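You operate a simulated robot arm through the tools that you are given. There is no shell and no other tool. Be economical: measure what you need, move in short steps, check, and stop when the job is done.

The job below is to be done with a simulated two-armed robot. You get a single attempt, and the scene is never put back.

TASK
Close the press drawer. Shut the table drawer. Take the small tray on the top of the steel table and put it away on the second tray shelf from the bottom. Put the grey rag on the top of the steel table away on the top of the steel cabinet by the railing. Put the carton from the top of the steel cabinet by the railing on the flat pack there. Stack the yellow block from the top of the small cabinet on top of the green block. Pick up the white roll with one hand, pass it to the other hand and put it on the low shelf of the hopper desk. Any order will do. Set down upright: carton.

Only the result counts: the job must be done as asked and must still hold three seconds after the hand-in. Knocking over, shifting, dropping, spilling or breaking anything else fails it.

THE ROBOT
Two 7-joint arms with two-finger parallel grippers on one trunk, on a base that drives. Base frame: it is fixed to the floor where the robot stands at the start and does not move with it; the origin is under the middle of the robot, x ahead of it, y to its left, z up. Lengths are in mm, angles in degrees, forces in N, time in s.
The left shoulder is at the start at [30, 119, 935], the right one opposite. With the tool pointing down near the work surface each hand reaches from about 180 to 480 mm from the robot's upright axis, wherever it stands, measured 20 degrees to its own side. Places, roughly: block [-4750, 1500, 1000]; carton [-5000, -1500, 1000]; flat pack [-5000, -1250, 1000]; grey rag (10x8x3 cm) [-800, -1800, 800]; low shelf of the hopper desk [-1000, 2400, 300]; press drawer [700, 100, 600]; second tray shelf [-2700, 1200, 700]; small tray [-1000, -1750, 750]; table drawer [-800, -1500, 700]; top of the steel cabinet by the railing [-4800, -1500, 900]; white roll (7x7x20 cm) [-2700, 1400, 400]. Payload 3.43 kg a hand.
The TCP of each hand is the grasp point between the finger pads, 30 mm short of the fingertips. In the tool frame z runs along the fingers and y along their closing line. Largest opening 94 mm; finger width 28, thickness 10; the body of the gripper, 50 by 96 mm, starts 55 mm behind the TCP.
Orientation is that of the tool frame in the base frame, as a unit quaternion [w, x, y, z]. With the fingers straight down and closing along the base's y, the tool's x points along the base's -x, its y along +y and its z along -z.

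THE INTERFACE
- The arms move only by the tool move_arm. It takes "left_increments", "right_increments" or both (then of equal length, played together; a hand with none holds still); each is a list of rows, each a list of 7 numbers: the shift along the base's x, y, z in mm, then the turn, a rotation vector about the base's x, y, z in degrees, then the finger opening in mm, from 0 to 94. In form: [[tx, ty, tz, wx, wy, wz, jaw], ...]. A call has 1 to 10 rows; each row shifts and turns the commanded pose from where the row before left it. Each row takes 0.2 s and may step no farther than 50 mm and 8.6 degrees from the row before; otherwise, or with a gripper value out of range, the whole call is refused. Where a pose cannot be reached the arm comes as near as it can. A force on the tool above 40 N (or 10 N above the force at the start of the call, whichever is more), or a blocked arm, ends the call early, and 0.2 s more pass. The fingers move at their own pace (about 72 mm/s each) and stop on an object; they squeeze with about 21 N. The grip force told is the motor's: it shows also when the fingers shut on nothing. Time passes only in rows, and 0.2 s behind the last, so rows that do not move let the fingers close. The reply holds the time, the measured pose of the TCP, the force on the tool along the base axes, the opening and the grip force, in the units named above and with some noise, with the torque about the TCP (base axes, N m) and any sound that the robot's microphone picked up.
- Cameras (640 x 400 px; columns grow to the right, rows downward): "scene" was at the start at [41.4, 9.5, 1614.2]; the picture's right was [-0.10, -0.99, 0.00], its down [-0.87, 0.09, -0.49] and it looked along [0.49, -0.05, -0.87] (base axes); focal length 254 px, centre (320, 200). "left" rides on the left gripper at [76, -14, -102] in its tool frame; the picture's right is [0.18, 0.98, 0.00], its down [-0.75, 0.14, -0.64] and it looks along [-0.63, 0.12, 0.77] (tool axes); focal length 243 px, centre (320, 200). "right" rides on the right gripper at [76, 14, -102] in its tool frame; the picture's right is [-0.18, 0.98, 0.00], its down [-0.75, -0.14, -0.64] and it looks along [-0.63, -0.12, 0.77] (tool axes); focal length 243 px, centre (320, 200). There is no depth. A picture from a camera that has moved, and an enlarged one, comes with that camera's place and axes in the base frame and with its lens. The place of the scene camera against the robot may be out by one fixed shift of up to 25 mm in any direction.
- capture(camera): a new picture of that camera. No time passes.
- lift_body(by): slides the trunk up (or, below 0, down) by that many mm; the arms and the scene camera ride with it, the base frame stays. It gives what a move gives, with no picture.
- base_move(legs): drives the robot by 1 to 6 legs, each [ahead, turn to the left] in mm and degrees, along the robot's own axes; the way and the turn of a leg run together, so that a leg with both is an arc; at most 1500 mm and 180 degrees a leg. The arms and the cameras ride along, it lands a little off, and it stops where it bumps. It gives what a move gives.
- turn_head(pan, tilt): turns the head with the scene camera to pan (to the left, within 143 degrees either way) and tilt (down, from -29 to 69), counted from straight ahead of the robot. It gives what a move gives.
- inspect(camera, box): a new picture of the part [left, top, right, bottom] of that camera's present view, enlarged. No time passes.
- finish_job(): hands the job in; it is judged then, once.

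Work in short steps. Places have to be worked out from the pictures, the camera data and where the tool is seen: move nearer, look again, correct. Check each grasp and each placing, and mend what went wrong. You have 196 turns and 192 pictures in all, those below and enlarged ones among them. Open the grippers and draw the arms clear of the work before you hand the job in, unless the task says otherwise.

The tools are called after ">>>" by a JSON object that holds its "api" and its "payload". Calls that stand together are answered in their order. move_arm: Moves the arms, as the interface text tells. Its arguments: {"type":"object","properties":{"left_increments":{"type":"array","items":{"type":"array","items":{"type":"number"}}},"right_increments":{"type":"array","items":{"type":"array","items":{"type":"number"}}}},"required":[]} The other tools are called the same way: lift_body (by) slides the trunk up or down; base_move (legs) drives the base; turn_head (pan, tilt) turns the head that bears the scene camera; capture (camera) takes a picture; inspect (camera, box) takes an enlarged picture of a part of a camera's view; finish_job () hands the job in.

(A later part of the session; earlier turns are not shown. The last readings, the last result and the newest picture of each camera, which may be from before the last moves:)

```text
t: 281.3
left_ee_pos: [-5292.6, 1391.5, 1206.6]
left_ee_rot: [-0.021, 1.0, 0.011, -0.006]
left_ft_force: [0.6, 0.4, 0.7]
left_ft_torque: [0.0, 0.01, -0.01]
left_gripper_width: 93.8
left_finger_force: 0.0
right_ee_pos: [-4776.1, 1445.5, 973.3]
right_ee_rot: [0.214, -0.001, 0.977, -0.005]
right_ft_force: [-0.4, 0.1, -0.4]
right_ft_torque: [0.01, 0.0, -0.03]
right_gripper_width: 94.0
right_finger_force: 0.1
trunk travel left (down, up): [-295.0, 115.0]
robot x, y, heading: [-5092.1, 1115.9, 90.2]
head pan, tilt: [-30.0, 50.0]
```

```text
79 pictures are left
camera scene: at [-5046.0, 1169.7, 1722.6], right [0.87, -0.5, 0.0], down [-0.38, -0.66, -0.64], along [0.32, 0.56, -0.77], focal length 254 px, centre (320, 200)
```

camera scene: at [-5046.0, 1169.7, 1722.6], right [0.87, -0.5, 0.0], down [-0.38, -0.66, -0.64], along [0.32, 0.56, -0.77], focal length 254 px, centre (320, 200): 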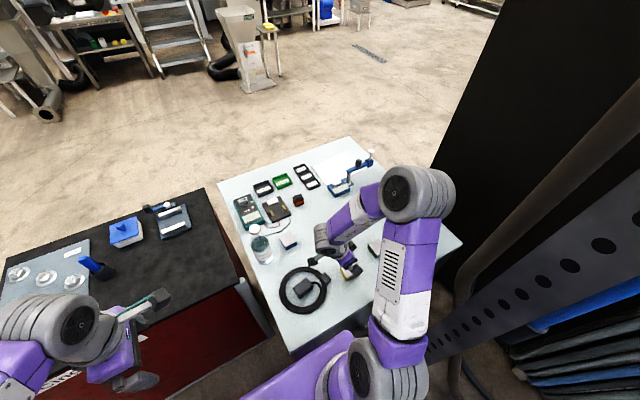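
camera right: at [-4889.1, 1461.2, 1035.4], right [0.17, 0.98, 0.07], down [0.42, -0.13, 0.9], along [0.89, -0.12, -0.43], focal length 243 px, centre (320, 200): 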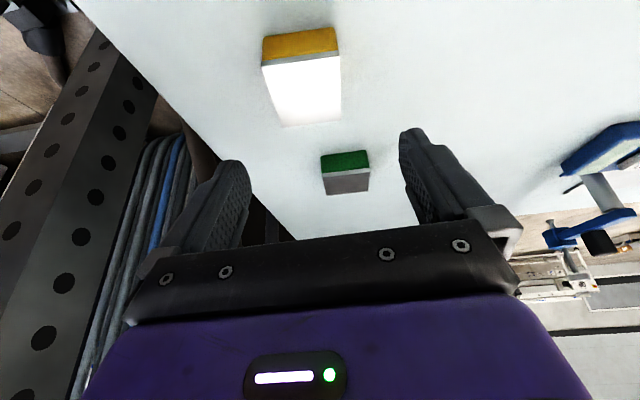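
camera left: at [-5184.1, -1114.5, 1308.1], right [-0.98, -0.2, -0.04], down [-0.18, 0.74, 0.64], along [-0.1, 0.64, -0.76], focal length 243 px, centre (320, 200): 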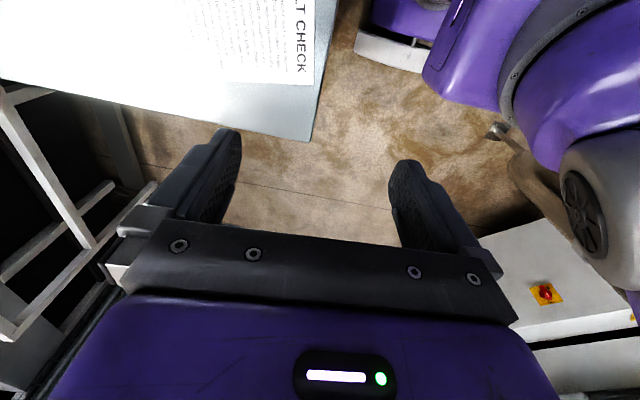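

Yellow block: centre (-4760,1440), z 855–884; green centre ≈(-4620,1461). I descend to TCP (-4769,1440,891) and grip.

>>> {"api": "move_arm", "payload": {"right_increments": [[7, -5, -20, 0, 0, 0, 94], [0, 0, -20, 0, 0, 0, 94], [0, 0, -20, 0, 0, 0, 94], [0, 0, -12, 0, 0, 0, 94], [0, 0, -9, 0, 0, 0, 94]]}}

>>> {"api": "capture", "payload": {"camera": "right"}}

```text
t: 282.5
left_ee_pos: [-5292.0, 1389.6, 1207.5]
left_ee_rot: [-0.021, 1.0, 0.011, -0.005]
left_ft_force: [0.6, 0.0, 0.4]
left_ft_torque: [-0.02, -0.03, 0.01]
left_gripper_width: 93.9
left_finger_force: 0.0
right_ee_pos: [-4768.2, 1440.6, 893.4]
right_ee_rot: [0.215, 0.0, 0.977, -0.003]
right_ft_force: [0.8, -1.3, 9.4]
right_ft_torque: [0.4, -0.03, 0.05]
right_gripper_width: 93.8
right_finger_force: 0.0
trunk travel left (down, up): [-295.0, 115.0]
robot x, y, heading: [-5086.4, 1115.4, 90.0]
head pan, tilt: [-30.0, 50.0]
```

```text
78 pictures are left
camera right: at [-4882.8, 1456.0, 955.6], right [0.17, 0.98, 0.07], down [0.41, -0.13, 0.9], along [0.9, -0.12, -0.43], focal length 243 px, centre (320, 200)
```

right: 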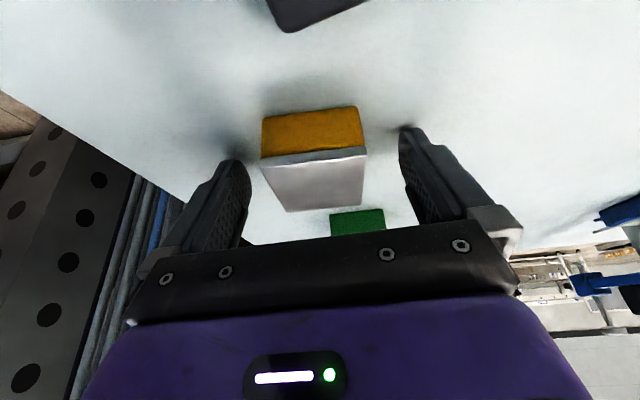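

Fingertips just touch the table around the block. I raise 3 mm, close, and lift.

>>> {"api": "move_arm", "payload": {"right_increments": [[0, 0, 3, 0, 0, 0, 94], [0, 0, 0, 0, 0, 0, 60], [0, 0, 0, 0, 0, 0, 30], [0, 0, 0, 0, 0, 0, 20], [0, 0, 0, 0, 0, 0, 20], [0, 0, 15, 0, 0, 0, 20], [0, 0, 25, 0, 0, 0, 20], [0, 0, 20, 0, 0, 0, 20]]}}

>>> {"api": "capture", "payload": {"camera": "right"}}

```text
t: 284.3
left_ee_pos: [-5292.0, 1388.5, 1206.6]
left_ee_rot: [-0.021, 1.0, 0.012, -0.005]
left_ft_force: [-0.5, -0.1, 0.4]
left_ft_torque: [0.0, -0.02, -0.07]
left_gripper_width: 94.1
left_finger_force: 0.0
right_ee_pos: [-4768.4, 1441.2, 956.3]
right_ee_rot: [0.214, -0.002, 0.977, -0.004]
right_ft_force: [0.1, -0.2, -4.3]
right_ft_torque: [0.02, 0.03, 0.03]
right_gripper_width: 54.4
right_finger_force: 21.7
trunk travel left (down, up): [-295.0, 115.0]
robot x, y, heading: [-5090.7, 1117.8, 90.3]
head pan, tilt: [-30.0, 50.0]
```

```text
77 pictures are left
camera right: at [-4882.8, 1455.7, 1018.4], right [0.17, 0.98, 0.07], down [0.42, -0.13, 0.9], along [0.89, -0.12, -0.43], focal length 243 px, centre (320, 200)
```

right: 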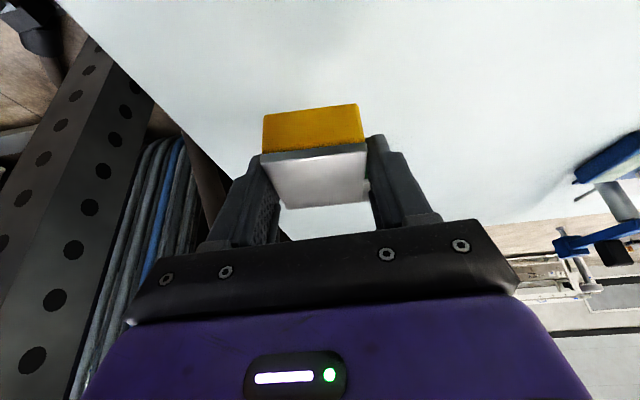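

The yellow block is held. I move it above the green (target TCP ≈(-4624,1460)) at the present height and look.

>>> {"api": "move_arm", "payload": {"right_increments": [[20, 3, 5, 0, 0, 0, 20], [25, 4, 5, 0, 0, 0, 20], [25, 4, 0, 0, 0, 0, 20], [25, 4, 0, 0, 0, 0, 20], [25, 4, 0, 0, 0, 0, 20]]}}

>>> {"api": "capture", "payload": {"camera": "right"}}

>>> {"api": "capture", "payload": {"camera": "scene"}}

```text
t: 285.5
left_ee_pos: [-5291.3, 1390.5, 1207.8]
left_ee_rot: [-0.021, 1.0, 0.011, -0.006]
left_ft_force: [-0.1, -0.5, 0.5]
left_ft_torque: [-0.02, 0.01, 0.01]
left_gripper_width: 94.0
left_finger_force: 0.1
right_ee_pos: [-4646.5, 1459.7, 964.8]
right_ee_rot: [0.214, -0.001, 0.977, -0.004]
right_ft_force: [0.2, 0.1, -4.7]
right_ft_torque: [0.0, 0.03, 0.01]
right_gripper_width: 54.4
right_finger_force: 21.1
trunk travel left (down, up): [-295.0, 115.0]
robot x, y, heading: [-5091.5, 1118.6, 89.8]
head pan, tilt: [-30.0, 50.0]
```

```text
76 pictures are left
camera right: at [-4761.2, 1474.9, 1027.1], right [0.17, 0.98, 0.07], down [0.42, -0.13, 0.9], along [0.89, -0.12, -0.43], focal length 243 px, centre (320, 200)
```

right: 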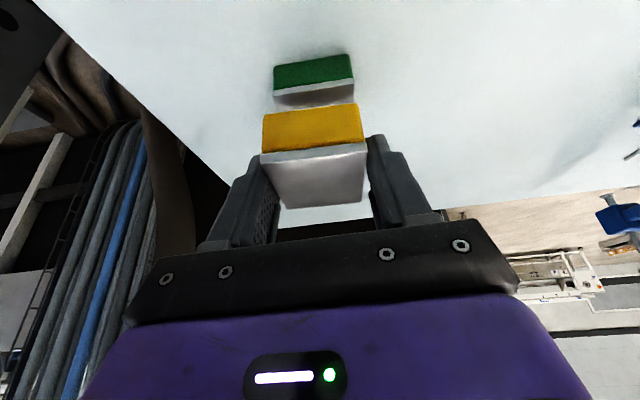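

```text
75 pictures are left
camera scene: at [-5044.6, 1168.9, 1722.6], right [0.87, -0.5, 0.0], down [-0.38, -0.66, -0.64], along [0.32, 0.56, -0.77], focal length 254 px, centre (320, 200)
```

scene: 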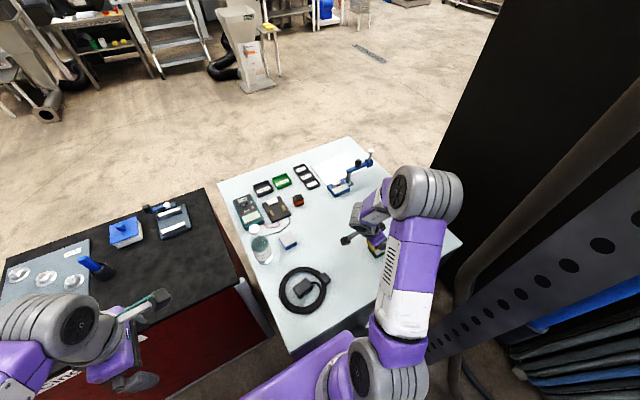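

Green computes to centre (-4617,1460), top ≈885. I move 20 mm more in x and lower in stages.

>>> {"api": "move_arm", "payload": {"right_increments": [[10, 0, 0, 0, 0, 0, 20], [10, 0, -5, 0, 0, 0, 20], [0, 0, -10, 0, 0, 0, 20], [0, 0, -10, 0, 0, 0, 20], [0, 0, -5, 0, 0, 0, 20]]}}

>>> {"api": "capture", "payload": {"camera": "right"}}

>>> {"api": "inspect", "payload": {"camera": "scene", "box": [330, 190, 430, 270]}}

```text
t: 286.7
left_ee_pos: [-5292.0, 1390.3, 1205.7]
left_ee_rot: [-0.021, 1.0, 0.011, -0.006]
left_ft_force: [0.3, -0.1, -0.7]
left_ft_torque: [0.02, 0.0, -0.03]
left_gripper_width: 93.9
left_finger_force: 0.1
right_ee_pos: [-4629.4, 1460.8, 934.5]
right_ee_rot: [0.215, -0.002, 0.977, -0.004]
right_ft_force: [-0.8, -0.2, -3.7]
right_ft_torque: [0.04, -0.01, -0.01]
right_gripper_width: 54.4
right_finger_force: 21.7
trunk travel left (down, up): [-295.0, 115.0]
robot x, y, heading: [-5090.8, 1115.1, 89.9]
head pan, tilt: [-30.0, 50.0]
```

```text
74 pictures are left
camera right: at [-4742.5, 1475.6, 998.0], right [0.17, 0.98, 0.07], down [0.42, -0.13, 0.9], along [0.89, -0.12, -0.43], focal length 243 px, centre (320, 200)
```

right: 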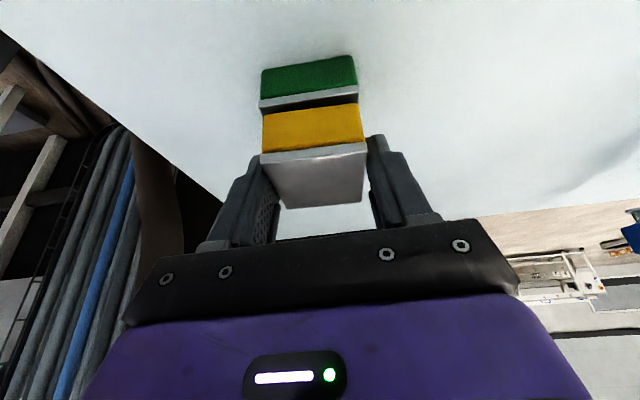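

```text
5.00 times, centred on (380, 230) of scene
camera zoom: at [-5045.5, 1169.0, 1722.6], right [0.87, -0.5, 0.0], down [-0.38, -0.66, -0.64], along [0.32, 0.56, -0.77], focal length 1271 px, centre (20, 50)
```

zoom: 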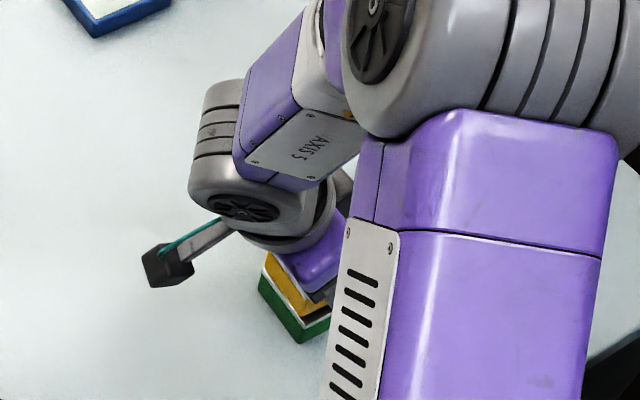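

Well aligned. I lower the last millimetres.

>>> {"api": "move_arm", "payload": {"right_increments": [[3, 0, -3, 0, 0, 0, 20], [0, 0, -2, 0, 0, 0, 20]]}}

>>> {"api": "move_arm", "payload": {"right_increments": [[0, 0, -2, 0, 0, 0, 20], [0, 0, -2, 0, 0, 0, 20]]}}

>>> {"api": "move_arm", "payload": {"right_increments": [[0, 0, -2, 0, 0, 0, 20], [0, 0, 0, 0, 0, 0, 20]]}}

```text
t: 287.3
left_ee_pos: [-5292.2, 1389.5, 1205.7]
left_ee_rot: [-0.02, 1.0, 0.012, -0.006]
left_ft_force: [-0.3, 0.9, 0.7]
left_ft_torque: [-0.01, -0.02, 0.05]
left_gripper_width: 94.1
left_finger_force: 0.2
right_ee_pos: [-4626.5, 1460.6, 930.1]
right_ee_rot: [0.215, -0.002, 0.977, -0.004]
right_ft_force: [-0.3, 0.2, -4.3]
right_ft_torque: [0.0, 0.02, -0.01]
right_gripper_width: 54.5
right_finger_force: 21.0
trunk travel left (down, up): [-295.0, 115.0]
robot x, y, heading: [-5088.4, 1115.2, 90.3]
head pan, tilt: [-30.0, 50.0]
```

```text
t: 287.9
left_ee_pos: [-5291.9, 1390.3, 1205.9]
left_ee_rot: [-0.02, 1.0, 0.011, -0.005]
left_ft_force: [-0.1, -0.2, 0.3]
left_ft_torque: [0.0, 0.02, -0.02]
left_gripper_width: 93.7
left_finger_force: 0.0
right_ee_pos: [-4626.0, 1460.4, 927.7]
right_ee_rot: [0.215, -0.002, 0.977, -0.004]
right_ft_force: [-0.8, -0.9, 3.3]
right_ft_torque: [-0.16, 0.23, 0.0]
right_gripper_width: 54.2
right_finger_force: 20.9
trunk travel left (down, up): [-295.0, 115.0]
robot x, y, heading: [-5089.1, 1116.8, 90.1]
head pan, tilt: [-30.0, 50.0]
```

```text
t: 288.5
left_ee_pos: [-5291.9, 1389.5, 1206.2]
left_ee_rot: [-0.021, 1.0, 0.012, -0.006]
left_ft_force: [0.1, 0.4, 0.1]
left_ft_torque: [0.0, 0.05, -0.01]
left_gripper_width: 94.0
left_finger_force: 0.0
right_ee_pos: [-4627.8, 1461.0, 926.7]
right_ee_rot: [0.216, 0.0, 0.976, -0.004]
right_ft_force: [1.3, 0.2, 20.3]
right_ft_torque: [-0.01, 0.16, -0.07]
right_gripper_width: 54.4
right_finger_force: 21.1
trunk travel left (down, up): [-295.0, 115.0]
robot x, y, heading: [-5091.0, 1112.5, 90.1]
head pan, tilt: [-30.0, 50.0]
```

Contact made. I ease up 2 mm, release, and withdraw along the tilt, then check.

>>> {"api": "move_arm", "payload": {"right_increments": [[0, 0, 2, 0, 0, 0, 20], [0, 0, 0, 0, 0, 0, 70], [0, 0, 0, 0, 0, 0, 94], [0, 0, 0, 0, 0, 0, 94], [-7, 0, 15, 0, 0, 0, 94], [-12, 0, 28, 0, 0, 0, 94], [-15, 0, 35, 0, 0, 0, 94], [-25, 0, 35, 0, 0, 0, 94], [-30, 0, 20, 0, 0, 0, 94]]}}

>>> {"api": "capture", "payload": {"camera": "right"}}

```text
t: 290.5
left_ee_pos: [-5292.0, 1389.4, 1205.6]
left_ee_rot: [-0.02, 1.0, 0.012, -0.005]
left_ft_force: [-0.3, 1.3, 0.6]
left_ft_torque: [0.01, -0.02, 0.0]
left_gripper_width: 94.0
left_finger_force: 0.0
right_ee_pos: [-4716.3, 1458.5, 1060.6]
right_ee_rot: [0.215, -0.001, 0.977, -0.005]
right_ft_force: [0.0, -0.4, 0.2]
right_ft_torque: [0.0, -0.01, -0.01]
right_gripper_width: 93.9
right_finger_force: 0.0
trunk travel left (down, up): [-295.0, 115.0]
robot x, y, heading: [-5092.0, 1112.8, 90.2]
head pan, tilt: [-30.0, 50.0]
```

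```text
72 pictures are left
camera right: at [-4829.9, 1474.2, 1123.0], right [0.17, 0.98, 0.07], down [0.42, -0.13, 0.9], along [0.89, -0.12, -0.43], focal length 243 px, centre (320, 200)
```

right: 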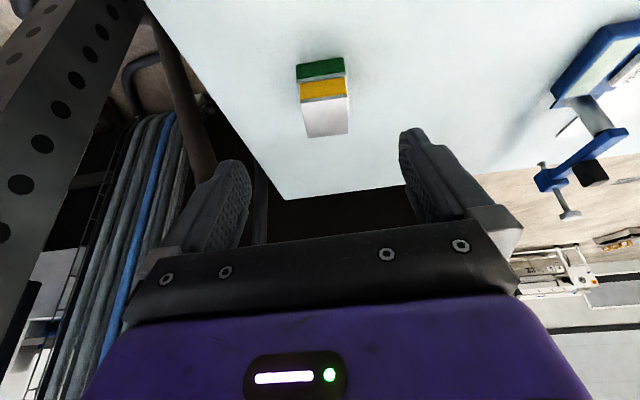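

Stacked correctly. I retract the right hand, back out and start the way back round the red cabinet.

>>> {"api": "move_arm", "payload": {"right_increments": [[-40, 0, 20, 0, 8, 0, 94], [-40, 0, 20, 0, 8, 0, 94], [-40, 0, 10, 0, 8, 0, 94], [-40, 0, 10, 0, 0, 0, 94], [-40, -10, 10, 0, 0, 0, 94], [-40, -10, 0, 0, 0, 0, 94], [-30, -20, 0, 0, 0, 0, 94], [0, -20, 0, 0, 0, 0, 94]]}}

>>> {"api": "base_move", "payload": {"legs": [[-350, 0], [0, 90], [430, 0], [0, -44], [857, 0], [0, -18]]}}

```text
t: 292.3
left_ee_pos: [-5291.8, 1389.5, 1205.9]
left_ee_rot: [-0.021, 1.0, 0.012, -0.005]
left_ft_force: [-0.1, -1.2, -0.2]
left_ft_torque: [0.04, -0.01, -0.03]
left_gripper_width: 94.1
left_finger_force: 0.1
right_ee_pos: [-4985.2, 1399.8, 1129.4]
right_ee_rot: [0.005, -0.003, 1.0, -0.004]
right_ft_force: [0.4, -0.1, 0.2]
right_ft_torque: [0.01, -0.02, 0.04]
right_gripper_width: 94.0
right_finger_force: 0.0
trunk travel left (down, up): [-295.0, 115.0]
robot x, y, heading: [-5087.6, 1119.5, 90.0]
head pan, tilt: [-30.0, 50.0]
```

```text
t: 307.8
left_ee_pos: [-6434.5, 1522.1, 1207.4]
left_ee_rot: [-0.019, 0.969, 0.248, -0.011]
left_ft_force: [-0.2, 0.0, 0.3]
left_ft_torque: [0.03, -0.01, 0.01]
left_gripper_width: 94.0
left_finger_force: 0.1
right_ee_pos: [-6167.6, 1671.9, 1129.5]
right_ee_rot: [0.008, -0.24, 0.971, -0.003]
right_ft_force: [-0.5, 0.2, 0.3]
right_ft_torque: [-0.03, 0.0, 0.02]
right_gripper_width: 94.1
right_finger_force: 0.0
trunk travel left (down, up): [-295.0, 115.0]
robot x, y, heading: [-6130.9, 1377.6, 117.3]
head pan, tilt: [-30.0, 50.0]
```

On course. I continue north and then east along y≈2570.

>>> {"api": "base_move", "payload": {"legs": [[490, 0], [0, -37.3], [770, 0], [0, -80], [1300, 0], [1300, 0]]}}

>>> {"api": "turn_head", "payload": {"pan": 0, "tilt": 30}}

>>> {"api": "capture", "payload": {"camera": "scene"}}

```text
t: 331.9
left_ee_pos: [-3344.1, 2793.0, 1205.8]
left_ee_rot: [-0.019, 0.717, -0.697, 0.01]
left_ft_force: [0.2, -0.6, -0.4]
left_ft_torque: [0.0, 0.03, -0.01]
left_gripper_width: 94.2
left_finger_force: 0.0
right_ee_pos: [-3334.3, 2487.0, 1129.4]
right_ee_rot: [0.001, 0.703, 0.711, -0.007]
right_ft_force: [-0.1, 0.0, 0.1]
right_ft_torque: [0.0, -0.01, -0.01]
right_gripper_width: 94.1
right_finger_force: 0.1
trunk travel left (down, up): [-295.0, 115.0]
robot x, y, heading: [-3615.9, 2593.1, 0.6]
head pan, tilt: [-30.0, 50.0]
```

```text
t: 332.8
left_ee_pos: [-3345.6, 2792.5, 1206.7]
left_ee_rot: [-0.019, 0.717, -0.697, 0.011]
left_ft_force: [-0.3, 0.1, 0.3]
left_ft_torque: [-0.02, 0.01, 0.01]
left_gripper_width: 93.9
left_finger_force: 0.1
right_ee_pos: [-3335.5, 2486.4, 1129.2]
right_ee_rot: [0.001, 0.704, 0.71, -0.008]
right_ft_force: [-0.2, 0.8, 0.0]
right_ft_torque: [-0.05, 0.02, 0.02]
right_gripper_width: 94.0
right_finger_force: 0.1
trunk travel left (down, up): [-295.0, 115.0]
robot x, y, heading: [-3618.1, 2589.3, 0.1]
head pan, tilt: [0.0, 30.0]
```

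```text
71 pictures are left
camera scene: at [-3551.9, 2605.9, 1752.1], right [0.01, -1.0, 0.0], down [-0.5, 0.0, -0.87], along [0.87, 0.01, -0.5], focal length 254 px, centre (320, 200)
```

scene: 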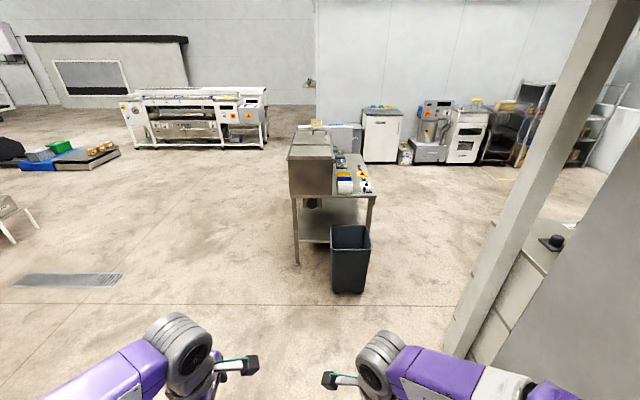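

I go back through the gap to the rack front, ending near (-1900,1400) facing the rack.

>>> {"api": "base_move", "payload": {"legs": [[0, -14.3], [731, 0], [0, -18.8], [1203, 0], [0, -57], [350, 0]]}}

>>> {"api": "base_move", "payload": {"legs": [[0, -90]]}}

>>> {"api": "lift_body", "payload": {"by": -250}}

>>> {"api": "capture", "payload": {"camera": "scene"}}

```text
t: 341.7
left_ee_pos: [-2073.0, 2128.0, 1205.6]
left_ee_rot: [0.015, -0.502, 0.865, -0.014]
left_ft_force: [0.2, -1.2, 0.7]
left_ft_torque: [0.03, 0.01, -0.04]
left_gripper_width: 94.3
left_finger_force: 0.1
right_ee_pos: [-2222.3, 1861.2, 1127.5]
right_ee_rot: [-0.003, 0.868, 0.497, -0.007]
right_ft_force: [0.2, -0.2, -0.1]
right_ft_torque: [0.03, 0.03, 0.0]
right_gripper_width: 93.9
right_finger_force: 0.1
trunk travel left (down, up): [-295.0, 115.0]
robot x, y, heading: [-2412.3, 2097.2, -30.8]
head pan, tilt: [0.0, 30.0]
stopped in leg 4: the robot was blocked; the commanded pose is now the measured one
```

```text
t: 342.6
left_ee_pos: [-2075.3, 2127.2, 1206.2]
left_ee_rot: [0.016, -0.496, 0.868, -0.015]
left_ft_force: [0.5, 0.7, -0.4]
left_ft_torque: [0.0, 0.0, -0.02]
left_gripper_width: 94.1
left_finger_force: 0.1
right_ee_pos: [-2230.6, 1862.3, 1129.6]
right_ee_rot: [0.0, 0.871, 0.49, -0.007]
right_ft_force: [-0.7, -0.6, -0.2]
right_ft_torque: [-0.02, 0.02, -0.02]
right_gripper_width: 94.0
right_finger_force: 0.1
trunk travel left (down, up): [-295.0, 115.0]
robot x, y, heading: [-2415.7, 2099.2, -31.5]
head pan, tilt: [0.0, 30.0]
stopped in leg 1: the robot was blocked; the commanded pose is now the measured one
```

```text
t: 345.2
left_ee_pos: [-2078.7, 2127.9, 955.7]
left_ee_rot: [0.015, -0.496, 0.868, -0.016]
left_ft_force: [0.5, -0.5, -0.2]
left_ft_torque: [0.0, 0.0, 0.0]
left_gripper_width: 93.8
left_finger_force: 0.1
right_ee_pos: [-2230.9, 1862.7, 879.6]
right_ee_rot: [0.0, 0.872, 0.49, -0.008]
right_ft_force: [0.5, -0.9, 0.1]
right_ft_torque: [0.03, -0.01, 0.03]
right_gripper_width: 93.9
right_finger_force: 0.0
trunk travel left (down, up): [-45.0, 365.0]
robot x, y, heading: [-2416.6, 2100.7, -31.6]
head pan, tilt: [0.0, 30.0]
```

```text
70 pictures are left
camera scene: at [-2360.1, 2083.9, 1502.3], right [-0.52, -0.85, 0.0], down [-0.43, 0.26, -0.87], along [0.74, -0.45, -0.5], focal length 254 px, centre (320, 200)
```

scene: 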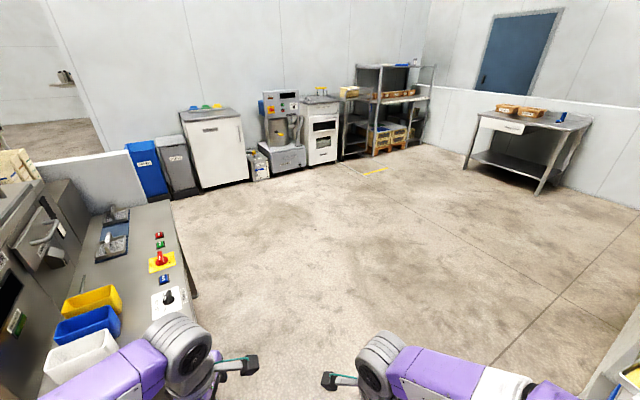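

The base corner has touched the bin. I raise the trunk again, back off, and re-aim through the middle of the gap (heading -37.8°).

>>> {"api": "lift_body", "payload": {"by": 250}}

>>> {"api": "base_move", "payload": {"legs": [[-212, 0], [0, -6.2]]}}

>>> {"api": "turn_head", "payload": {"pan": 10, "tilt": 60}}

>>> {"api": "capture", "payload": {"camera": "scene"}}

```text
t: 347.8
left_ee_pos: [-2077.3, 2128.3, 1206.0]
left_ee_rot: [0.014, -0.496, 0.868, -0.015]
left_ft_force: [0.5, 0.3, -0.4]
left_ft_torque: [0.0, 0.01, -0.05]
left_gripper_width: 93.9
left_finger_force: 0.1
right_ee_pos: [-2230.6, 1862.2, 1130.0]
right_ee_rot: [0.0, 0.872, 0.49, -0.007]
right_ft_force: [-0.3, 0.8, -0.3]
right_ft_torque: [0.0, 0.01, 0.02]
right_gripper_width: 94.2
right_finger_force: 0.0
trunk travel left (down, up): [-295.0, 115.0]
robot x, y, heading: [-2420.6, 2098.1, -31.5]
head pan, tilt: [0.0, 30.0]
```

```text
t: 349.9
left_ee_pos: [-2257.5, 2201.4, 1206.3]
left_ee_rot: [0.014, -0.449, 0.893, -0.017]
left_ft_force: [-0.3, -0.4, 0.5]
left_ft_torque: [-0.01, -0.02, -0.03]
left_gripper_width: 93.8
left_finger_force: 0.0
right_ee_pos: [-2438.0, 1954.7, 1128.9]
right_ee_rot: [-0.001, 0.897, 0.442, -0.007]
right_ft_force: [-0.1, 0.1, -0.1]
right_ft_torque: [-0.01, 0.01, -0.01]
right_gripper_width: 94.2
right_finger_force: 0.1
trunk travel left (down, up): [-295.0, 115.0]
robot x, y, heading: [-2599.4, 2211.0, -37.7]
head pan, tilt: [0.0, 30.0]
```

```text
t: 350.9
left_ee_pos: [-2255.9, 2201.7, 1206.2]
left_ee_rot: [0.014, -0.449, 0.893, -0.017]
left_ft_force: [0.1, 0.2, -0.6]
left_ft_torque: [-0.01, 0.02, 0.01]
left_gripper_width: 94.1
left_finger_force: 0.1
right_ee_pos: [-2436.9, 1954.1, 1128.5]
right_ee_rot: [-0.001, 0.897, 0.442, -0.006]
right_ft_force: [0.5, 0.4, -0.2]
right_ft_torque: [0.0, -0.02, 0.0]
right_gripper_width: 94.3
right_finger_force: 0.0
trunk travel left (down, up): [-295.0, 115.0]
robot x, y, heading: [-2599.5, 2208.6, -37.8]
head pan, tilt: [10.0, 60.0]
```

```text
69 pictures are left
camera scene: at [-2556.4, 2213.8, 1710.1], right [-0.47, -0.88, 0.0], down [-0.77, 0.4, -0.5], along [0.44, -0.23, -0.87], focal length 254 px, centre (320, 200)
```

scene: 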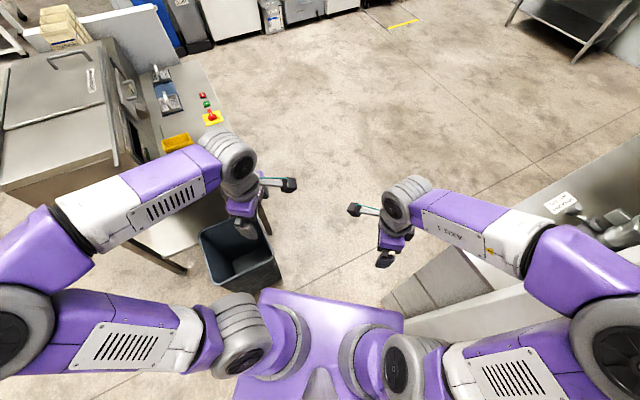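

The line has ~30 mm clearance on both sides. I drive through.

>>> {"api": "base_move", "payload": {"legs": [[400, 0], [400, 0]]}}

>>> {"api": "turn_head", "payload": {"pan": 120, "tilt": 40}}

>>> {"api": "capture", "payload": {"camera": "scene"}}

```text
t: 355.5
left_ee_pos: [-1625.5, 1710.6, 1206.0]
left_ee_rot: [0.015, -0.448, 0.894, -0.016]
left_ft_force: [0.4, -0.2, -1.2]
left_ft_torque: [0.0, 0.0, 0.03]
left_gripper_width: 94.0
left_finger_force: 0.1
right_ee_pos: [-1807.1, 1463.4, 1128.9]
right_ee_rot: [0.0, 0.897, 0.441, -0.007]
right_ft_force: [-0.3, 0.2, 0.3]
right_ft_torque: [0.07, 0.0, -0.01]
right_gripper_width: 93.9
right_finger_force: 0.1
trunk travel left (down, up): [-295.0, 115.0]
robot x, y, heading: [-1966.9, 1716.3, -37.8]
head pan, tilt: [10.0, 60.0]
```

```text
t: 357.4
left_ee_pos: [-1624.3, 1711.4, 1206.8]
left_ee_rot: [0.014, -0.448, 0.894, -0.016]
left_ft_force: [-0.2, 1.3, -0.3]
left_ft_torque: [-0.01, -0.02, 0.0]
left_gripper_width: 94.1
left_finger_force: 0.0
right_ee_pos: [-1806.8, 1464.6, 1130.5]
right_ee_rot: [0.0, 0.897, 0.442, -0.007]
right_ft_force: [-0.7, -0.2, 0.0]
right_ft_torque: [0.02, -0.02, 0.0]
right_gripper_width: 94.1
right_finger_force: 0.0
trunk travel left (down, up): [-295.0, 115.0]
robot x, y, heading: [-1970.7, 1721.4, -38.0]
head pan, tilt: [120.0, 40.0]
```

```text
68 pictures are left
camera scene: at [-1972.4, 1839.4, 1736.8], right [0.99, -0.14, 0.0], down [-0.09, -0.64, -0.77], along [0.11, 0.76, -0.64], focal length 254 px, centre (320, 200)
```

scene: 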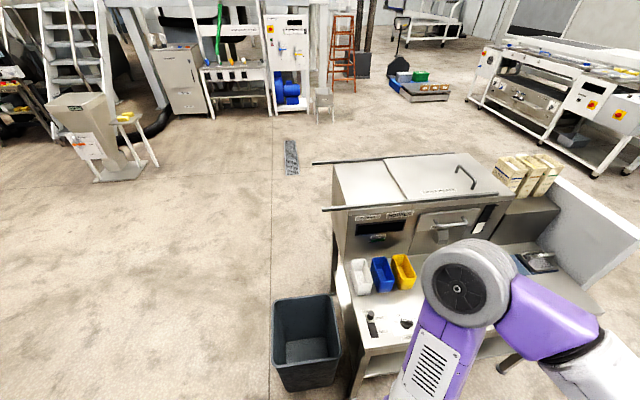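

Through, and the bin stands in place. I drive to (-1900,1400), face the rack and look for the white roll.

>>> {"api": "base_move", "payload": {"legs": [[0, -40], [330, 0], [0, -102]]}}

>>> {"api": "lift_body", "payload": {"by": -250}}

>>> {"api": "turn_head", "payload": {"pan": 0, "tilt": 45}}

>>> {"api": "capture", "payload": {"camera": "scene"}}

>>> {"api": "capture", "payload": {"camera": "right"}}

```text
t: 365.7
left_ee_pos: [-2167.7, 1190.3, 1204.7]
left_ee_rot: [-0.011, 0.695, 0.719, -0.02]
left_ft_force: [-1.2, -0.4, 0.4]
left_ft_torque: [0.03, -0.01, 0.01]
left_gripper_width: 94.0
left_finger_force: 0.1
right_ee_pos: [-2180.5, 1498.4, 1130.5]
right_ee_rot: [-0.007, 0.713, -0.701, -0.001]
right_ft_force: [-0.3, -0.9, -0.7]
right_ft_torque: [-0.02, 0.01, -0.01]
right_gripper_width: 94.1
right_finger_force: 0.0
trunk travel left (down, up): [-295.0, 115.0]
robot x, y, heading: [-1894.4, 1399.3, -179.5]
head pan, tilt: [120.0, 40.0]
```

```text
t: 368.3
left_ee_pos: [-2168.4, 1191.9, 956.0]
left_ee_rot: [-0.011, 0.695, 0.718, -0.019]
left_ft_force: [-0.1, 0.2, -0.7]
left_ft_torque: [0.01, -0.01, 0.01]
left_gripper_width: 94.3
left_finger_force: 0.1
right_ee_pos: [-2180.9, 1498.0, 880.0]
right_ee_rot: [-0.007, 0.713, -0.701, -0.002]
right_ft_force: [-0.3, 0.4, -0.4]
right_ft_torque: [0.0, 0.0, -0.01]
right_gripper_width: 93.8
right_finger_force: 0.1
trunk travel left (down, up): [-45.0, 365.0]
robot x, y, heading: [-1898.4, 1398.5, -179.0]
head pan, tilt: [120.0, 40.0]
```

```text
t: 370.3
left_ee_pos: [-2168.4, 1192.3, 957.3]
left_ee_rot: [-0.011, 0.695, 0.718, -0.018]
left_ft_force: [0.1, 0.8, -0.9]
left_ft_torque: [0.02, 0.01, 0.01]
left_gripper_width: 94.0
left_finger_force: 0.1
right_ee_pos: [-2180.2, 1498.3, 879.1]
right_ee_rot: [-0.007, 0.713, -0.701, -0.002]
right_ft_force: [-0.8, -0.8, 0.5]
right_ft_torque: [-0.02, -0.02, 0.01]
right_gripper_width: 94.0
right_finger_force: 0.1
trunk travel left (down, up): [-45.0, 365.0]
robot x, y, heading: [-1893.5, 1395.4, -179.2]
head pan, tilt: [0.0, 45.0]
```

```text
67 pictures are left
camera scene: at [-1941.7, 1412.8, 1479.6], right [-0.01, 1.0, 0.0], down [0.71, 0.01, -0.71], along [-0.71, -0.01, -0.71], focal length 254 px, centre (320, 200)
```

scene: 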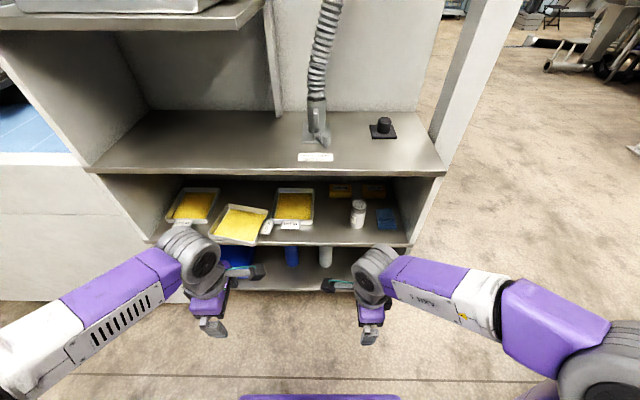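

```text
66 pictures are left
camera right: at [-2196.0, 1420.6, 982.6], right [-0.99, 0.17, 0.0], down [0.12, 0.75, 0.65], along [0.11, 0.64, -0.76], focal length 243 px, centre (320, 200)
```

right: 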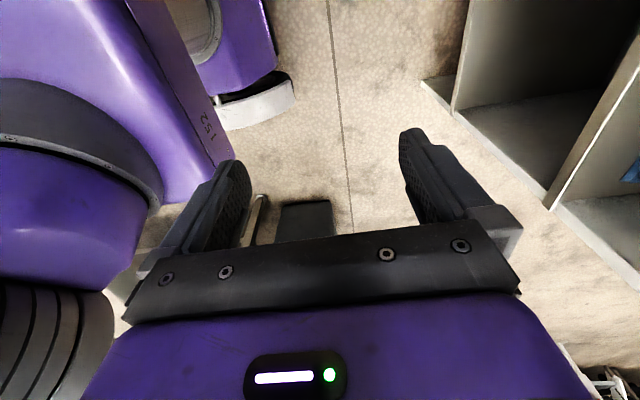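

I enlarge the shelves: the tray placement and the rolls.

>>> {"api": "inspect", "payload": {"camera": "scene", "box": [150, 170, 430, 310]}}

```text
2.29 times, centred on (290, 240) of scene
camera zoom: at [-1941.7, 1412.8, 1479.6], right [-0.01, 1.0, 0.0], down [0.71, 0.01, -0.71], along [-0.71, -0.01, -0.71], focal length 581 px, centre (389, 109)
```

zoom: 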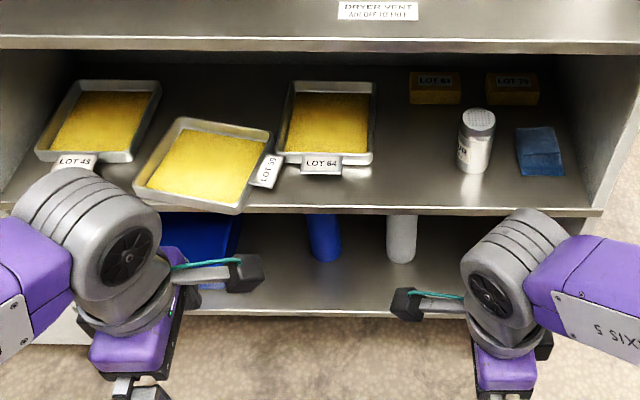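

The tray is on the second shelf. The white roll stands upright at ≈(-2640,1430), on the bottom shelf (z≈328), the blue one 170 mm to its left. I turn the right hand so it closes sideways, then tilt it forward 60°.

>>> {"api": "move_arm", "payload": {"right_increments": [[0, 0, 0, 0, 0, 8.5, 94], [0, 0, 0, 0, 0, 8.5, 94], [0, 0, 0, 0, 0, 8.5, 94], [0, 0, 0, 0, 0, 8.5, 94], [0, 0, 0, 0, 0, 8.5, 94], [0, 0, 0, 0, 0, 8.5, 94], [0, 0, 0, 0, 0, 8.5, 94], [0, 0, 0, 0, 0, 8.5, 94], [0, 0, 0, 0, 0, 8.5, 94], [0, 0, 0, 0, 0, 8.5, 94]]}}

>>> {"api": "move_arm", "payload": {"right_increments": [[0, 0, -10, 0, 0, 5, 94], [0, 0, -10, 0, 8.5, 0, 94], [0, 0, -10, 0, 8.5, 0, 94], [0, 0, -20, 0, 8.5, 0, 94], [0, 0, -20, 0, 8.5, 0, 94], [0, 0, -20, 0, 8.5, 0, 94], [0, 0, -20, 0, 8.5, 0, 94], [0, 0, -20, 0, 8.5, 0, 94]]}}

>>> {"api": "base_move", "payload": {"legs": [[0, 38], [142, 0], [0, -38.6]]}}

>>> {"api": "capture", "payload": {"camera": "right"}}

>>> {"api": "capture", "payload": {"camera": "scene"}}

```text
t: 372.5
left_ee_pos: [-2168.3, 1191.3, 956.2]
left_ee_rot: [-0.011, 0.695, 0.719, -0.019]
left_ft_force: [0.4, -0.1, 0.6]
left_ft_torque: [-0.02, 0.0, 0.0]
left_gripper_width: 94.0
left_finger_force: 0.1
right_ee_pos: [-2180.7, 1499.0, 879.4]
right_ee_rot: [-0.004, 0.999, -0.033, -0.006]
right_ft_force: [0.7, 0.3, 0.1]
right_ft_torque: [0.01, 0.03, 0.0]
right_gripper_width: 93.9
right_finger_force: 0.1
trunk travel left (down, up): [-45.0, 365.0]
robot x, y, heading: [-1897.5, 1397.2, -179.4]
head pan, tilt: [0.0, 45.0]
```

```text
t: 374.3
left_ee_pos: [-2169.3, 1191.9, 955.5]
left_ee_rot: [-0.011, 0.696, 0.718, -0.018]
left_ft_force: [-0.3, -0.5, 0.0]
left_ft_torque: [0.03, -0.02, 0.0]
left_gripper_width: 93.9
left_finger_force: 0.2
right_ee_pos: [-2306.2, 1429.1, 790.4]
right_ee_rot: [-0.007, 0.865, 0.006, -0.502]
right_ft_force: [-0.6, 0.0, 0.3]
right_ft_torque: [0.02, -0.03, 0.01]
right_gripper_width: 94.0
right_finger_force: 0.0
right hand out of reach, approached as far as the arm can: row 3, 4, 5, 6, 7, 8
trunk travel left (down, up): [-45.0, 365.0]
robot x, y, heading: [-1898.4, 1399.0, -179.4]
head pan, tilt: [0.0, 45.0]
```

```text
t: 379.2
left_ee_pos: [-2282.0, 1103.2, 956.4]
left_ee_rot: [-0.01, 0.696, 0.717, -0.018]
left_ft_force: [0.0, 0.4, -0.2]
left_ft_torque: [-0.04, 0.01, -0.03]
left_gripper_width: 94.0
left_finger_force: 0.0
right_ee_pos: [-2416.7, 1342.1, 790.9]
right_ee_rot: [-0.007, 0.865, 0.006, -0.502]
right_ft_force: [0.2, -0.2, -0.6]
right_ft_torque: [-0.01, 0.05, -0.01]
right_gripper_width: 94.1
right_finger_force: 0.1
trunk travel left (down, up): [-45.0, 365.0]
robot x, y, heading: [-2007.8, 1308.2, -179.8]
head pan, tilt: [0.0, 45.0]
```

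```text
64 pictures are left
camera right: at [-2290.9, 1328.3, 776.4], right [-0.09, -0.99, 0.14], down [0.18, 0.12, 0.98], along [-0.98, 0.12, 0.17], focal length 243 px, centre (320, 200)
```

right: 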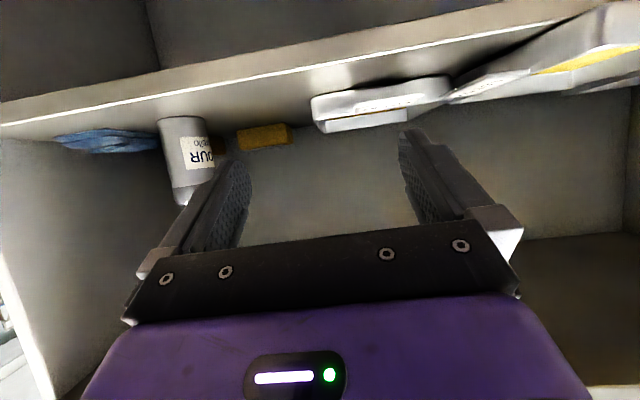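

```text
63 pictures are left
camera scene: at [-2053.2, 1324.0, 1479.6], right [-0.01, 1.0, 0.0], down [0.71, 0.01, -0.71], along [-0.71, -0.01, -0.71], focal length 254 px, centre (320, 200)
```

scene: 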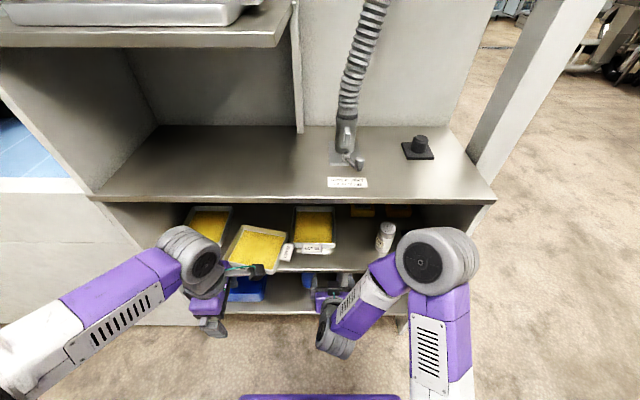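

The right hand is ready in front of the rack. I lower the trunk fully and bring the hand down to the roll's level at y≈1430, then look.

>>> {"api": "lift_body", "payload": {"by": -45}}

>>> {"api": "move_arm", "payload": {"right_increments": [[10, 10, -40, 0, 0, 0, 94], [5, 10, -40, 0, 0, 0, 94], [5, 10, -40, 0, 0, 0, 94], [0, 10, -40, 0, 0, 0, 94], [0, 10, -40, 0, 0, 0, 94], [0, 10, -40, 0, 0, 0, 94], [0, 10, -40, 0, 0, 0, 94], [0, 10, -30, 0, 0, 0, 94], [0, 8, -20, 0, 0, 0, 94]]}}

>>> {"api": "capture", "payload": {"camera": "right"}}

>>> {"api": "capture", "payload": {"camera": "scene"}}

```text
t: 380.1
left_ee_pos: [-2280.5, 1104.0, 910.5]
left_ee_rot: [-0.011, 0.697, 0.717, -0.019]
left_ft_force: [-1.2, 0.4, 0.2]
left_ft_torque: [0.01, 0.02, -0.01]
left_gripper_width: 93.9
left_finger_force: 0.1
right_ee_pos: [-2415.8, 1341.9, 745.6]
right_ee_rot: [-0.009, 0.865, 0.004, -0.502]
right_ft_force: [-0.3, -0.5, -0.6]
right_ft_torque: [0.06, 0.0, 0.01]
right_gripper_width: 94.1
right_finger_force: 0.1
trunk travel left (down, up): [0.0, 410.0]
robot x, y, heading: [-2007.5, 1308.6, -179.6]
head pan, tilt: [0.0, 45.0]
```

```text
t: 382.1
left_ee_pos: [-2281.0, 1103.5, 911.3]
left_ee_rot: [-0.011, 0.697, 0.717, -0.019]
left_ft_force: [-0.5, 0.9, 0.2]
left_ft_torque: [0.02, 0.01, -0.03]
left_gripper_width: 94.2
left_finger_force: 0.0
right_ee_pos: [-2400.3, 1428.3, 412.3]
right_ee_rot: [-0.009, 0.865, 0.004, -0.501]
right_ft_force: [-0.1, -0.7, -0.2]
right_ft_torque: [0.0, 0.04, -0.03]
right_gripper_width: 94.1
right_finger_force: 0.1
right hand out of reach, approached as far as the arm can: row 1
trunk travel left (down, up): [0.0, 410.0]
robot x, y, heading: [-2009.4, 1310.4, -179.6]
head pan, tilt: [0.0, 45.0]
```

```text
62 pictures are left
camera right: at [-2274.2, 1413.5, 399.0], right [-0.09, -0.99, 0.14], down [0.18, 0.12, 0.98], along [-0.98, 0.12, 0.17], focal length 243 px, centre (320, 200)
```

right: 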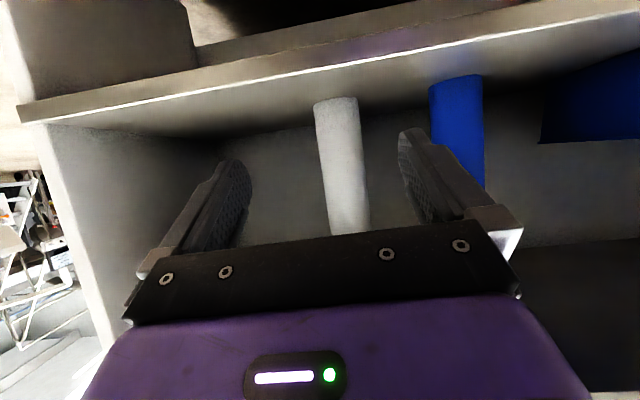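

```text
61 pictures are left
camera scene: at [-2053.1, 1323.9, 1434.6], right [-0.01, 1.0, 0.0], down [0.71, 0.01, -0.71], along [-0.71, -0.01, -0.71], focal length 254 px, centre (320, 200)
```

scene: 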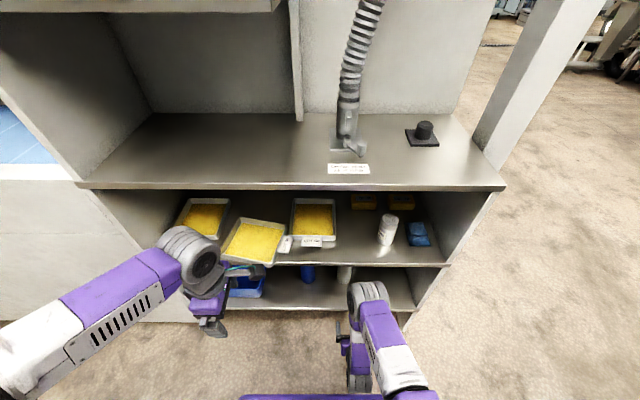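

The roll is straight ahead at y≈1416. I adjust y and z, pull the left hand back, and drive 150 mm closer.

>>> {"api": "move_arm", "payload": {"right_increments": [[0, -6, -13, 0, 0, 0, 94], [0, -6, -13, 0, 0, 0, 94], [0, 0, 0, 0, 0, 0, 94]], "left_increments": [[35, -10, 0, 0, 0, 0, 94], [35, -10, 0, 0, 0, 0, 94], [35, -10, 0, 0, 0, 0, 94]]}}

>>> {"api": "base_move", "payload": {"legs": [[150, 0]]}}

>>> {"api": "capture", "payload": {"camera": "right"}}

```text
t: 382.9
left_ee_pos: [-2174.7, 1073.9, 910.2]
left_ee_rot: [-0.01, 0.696, 0.717, -0.019]
left_ft_force: [-0.3, -0.8, -0.4]
left_ft_torque: [-0.02, 0.0, 0.0]
left_gripper_width: 94.0
left_finger_force: 0.1
right_ee_pos: [-2399.0, 1415.8, 387.6]
right_ee_rot: [-0.009, 0.866, 0.004, -0.5]
right_ft_force: [-0.8, -0.2, -0.4]
right_ft_torque: [-0.03, -0.02, 0.0]
right_gripper_width: 93.7
right_finger_force: 0.2
trunk travel left (down, up): [0.0, 410.0]
robot x, y, heading: [-2007.9, 1307.0, -179.7]
head pan, tilt: [0.0, 45.0]
```

```text
t: 384.3
left_ee_pos: [-2320.3, 1073.5, 911.7]
left_ee_rot: [-0.012, 0.698, 0.715, -0.021]
left_ft_force: [-0.6, -0.2, 0.1]
left_ft_torque: [0.01, 0.03, -0.01]
left_gripper_width: 94.1
left_finger_force: 0.0
right_ee_pos: [-2538.6, 1414.7, 387.4]
right_ee_rot: [-0.009, 0.868, 0.004, -0.497]
right_ft_force: [-0.2, 0.4, -0.2]
right_ft_torque: [0.03, 0.0, -0.01]
right_gripper_width: 94.1
right_finger_force: 0.1
trunk travel left (down, up): [0.0, 410.0]
robot x, y, heading: [-2155.9, 1305.9, -179.8]
head pan, tilt: [0.0, 45.0]
stopped in leg 1: the robot was blocked; the commanded pose is now the measured one
```

```text
60 pictures are left
camera right: at [-2413.4, 1400.7, 374.2], right [-0.09, -0.99, 0.14], down [0.17, 0.12, 0.98], along [-0.98, 0.12, 0.16], focal length 243 px, centre (320, 200)
```

right: 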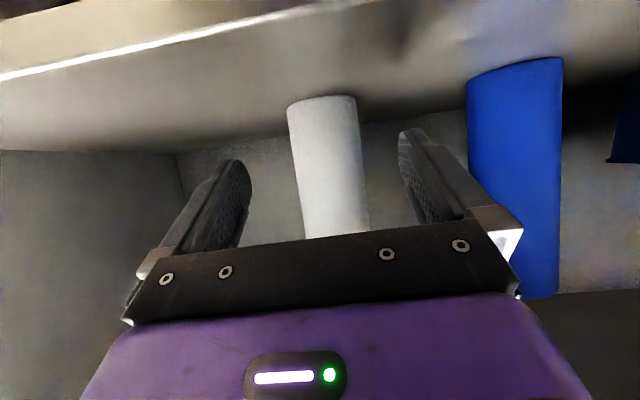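

The drive stopped at its very end as if touching something; I look at the arm in the scene view.

>>> {"api": "capture", "payload": {"camera": "scene"}}

>>> {"api": "capture", "payload": {"camera": "left"}}

```text
59 pictures are left
camera scene: at [-2194.8, 1322.4, 1434.9], right [-0.01, 1.0, 0.0], down [0.7, 0.0, -0.71], along [-0.71, 0.0, -0.7], focal length 254 px, centre (320, 200)
```

scene: 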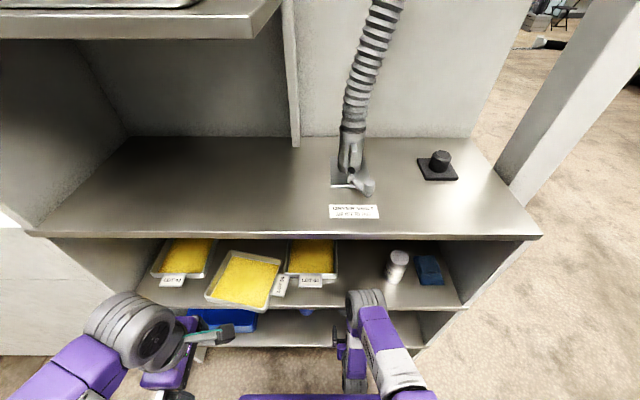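

```text
58 pictures are left
camera left: at [-2330.1, 1148.4, 1013.5], right [0.98, 0.21, -0.05], down [0.19, -0.74, 0.64], along [0.1, -0.64, -0.76], focal length 243 px, centre (320, 200)
```

left: 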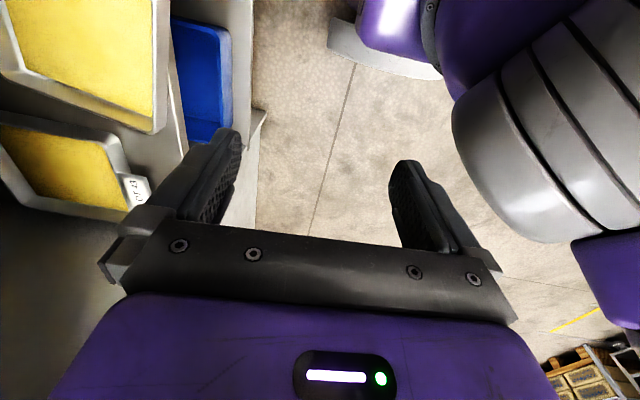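

The forearm's raised elbow seems to touch the rack. I back the base 75 mm and instead stretch the arm, which lowers the elbow.

>>> {"api": "base_move", "payload": {"legs": [[-75, 0]]}}

>>> {"api": "move_arm", "payload": {"right_increments": [[-25, 0, 0, 0, 0, 0, 94], [-25, 0, 0, 0, 0, 0, 94], [-25, 0, 0, 0, 0, 0, 94]]}}

>>> {"api": "capture", "payload": {"camera": "scene"}}

>>> {"api": "capture", "payload": {"camera": "right"}}

```text
t: 385.4
left_ee_pos: [-2248.9, 1074.0, 910.3]
left_ee_rot: [-0.011, 0.698, 0.716, -0.019]
left_ft_force: [0.3, -0.3, -0.3]
left_ft_torque: [0.02, 0.01, 0.01]
left_gripper_width: 94.2
left_finger_force: 0.0
right_ee_pos: [-2466.2, 1415.1, 384.8]
right_ee_rot: [-0.009, 0.868, 0.004, -0.496]
right_ft_force: [0.2, -0.1, 0.3]
right_ft_torque: [-0.03, 0.0, 0.0]
right_gripper_width: 94.0
right_finger_force: 0.1
trunk travel left (down, up): [0.0, 410.0]
robot x, y, heading: [-2082.7, 1306.0, -179.6]
head pan, tilt: [0.0, 45.0]
```

```text
t: 386.1
left_ee_pos: [-2249.2, 1074.5, 911.4]
left_ee_rot: [-0.011, 0.698, 0.716, -0.019]
left_ft_force: [-0.7, 0.5, -0.5]
left_ft_torque: [0.0, -0.01, -0.01]
left_gripper_width: 94.1
left_finger_force: 0.0
right_ee_pos: [-2543.0, 1414.9, 384.4]
right_ee_rot: [-0.009, 0.869, 0.004, -0.495]
right_ft_force: [-0.8, -0.7, 0.0]
right_ft_torque: [0.04, -0.01, -0.01]
right_gripper_width: 93.7
right_finger_force: 0.1
trunk travel left (down, up): [0.0, 410.0]
robot x, y, heading: [-2083.0, 1306.6, -179.8]
head pan, tilt: [0.0, 45.0]
```

```text
57 pictures are left
camera scene: at [-2126.6, 1323.3, 1434.6], right [-0.01, 1.0, 0.0], down [0.71, 0.0, -0.71], along [-0.71, 0.0, -0.71], focal length 254 px, centre (320, 200)
```

scene: 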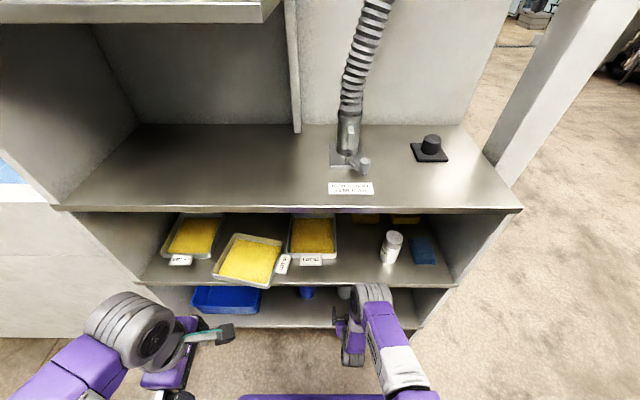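

```text
56 pictures are left
camera right: at [-2416.4, 1401.7, 372.4], right [-0.09, -0.99, 0.14], down [0.17, 0.12, 0.98], along [-0.98, 0.12, 0.15], focal length 243 px, centre (320, 200)
```

right: 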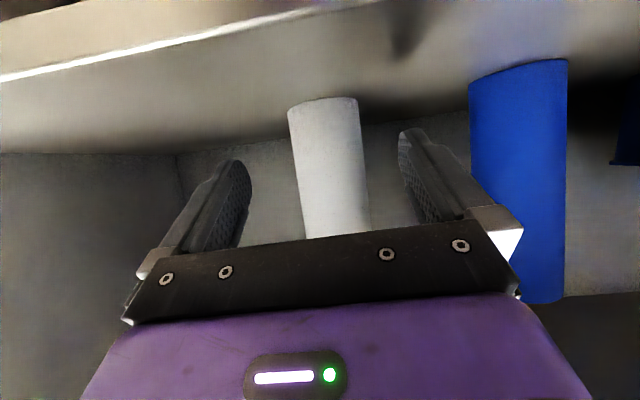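

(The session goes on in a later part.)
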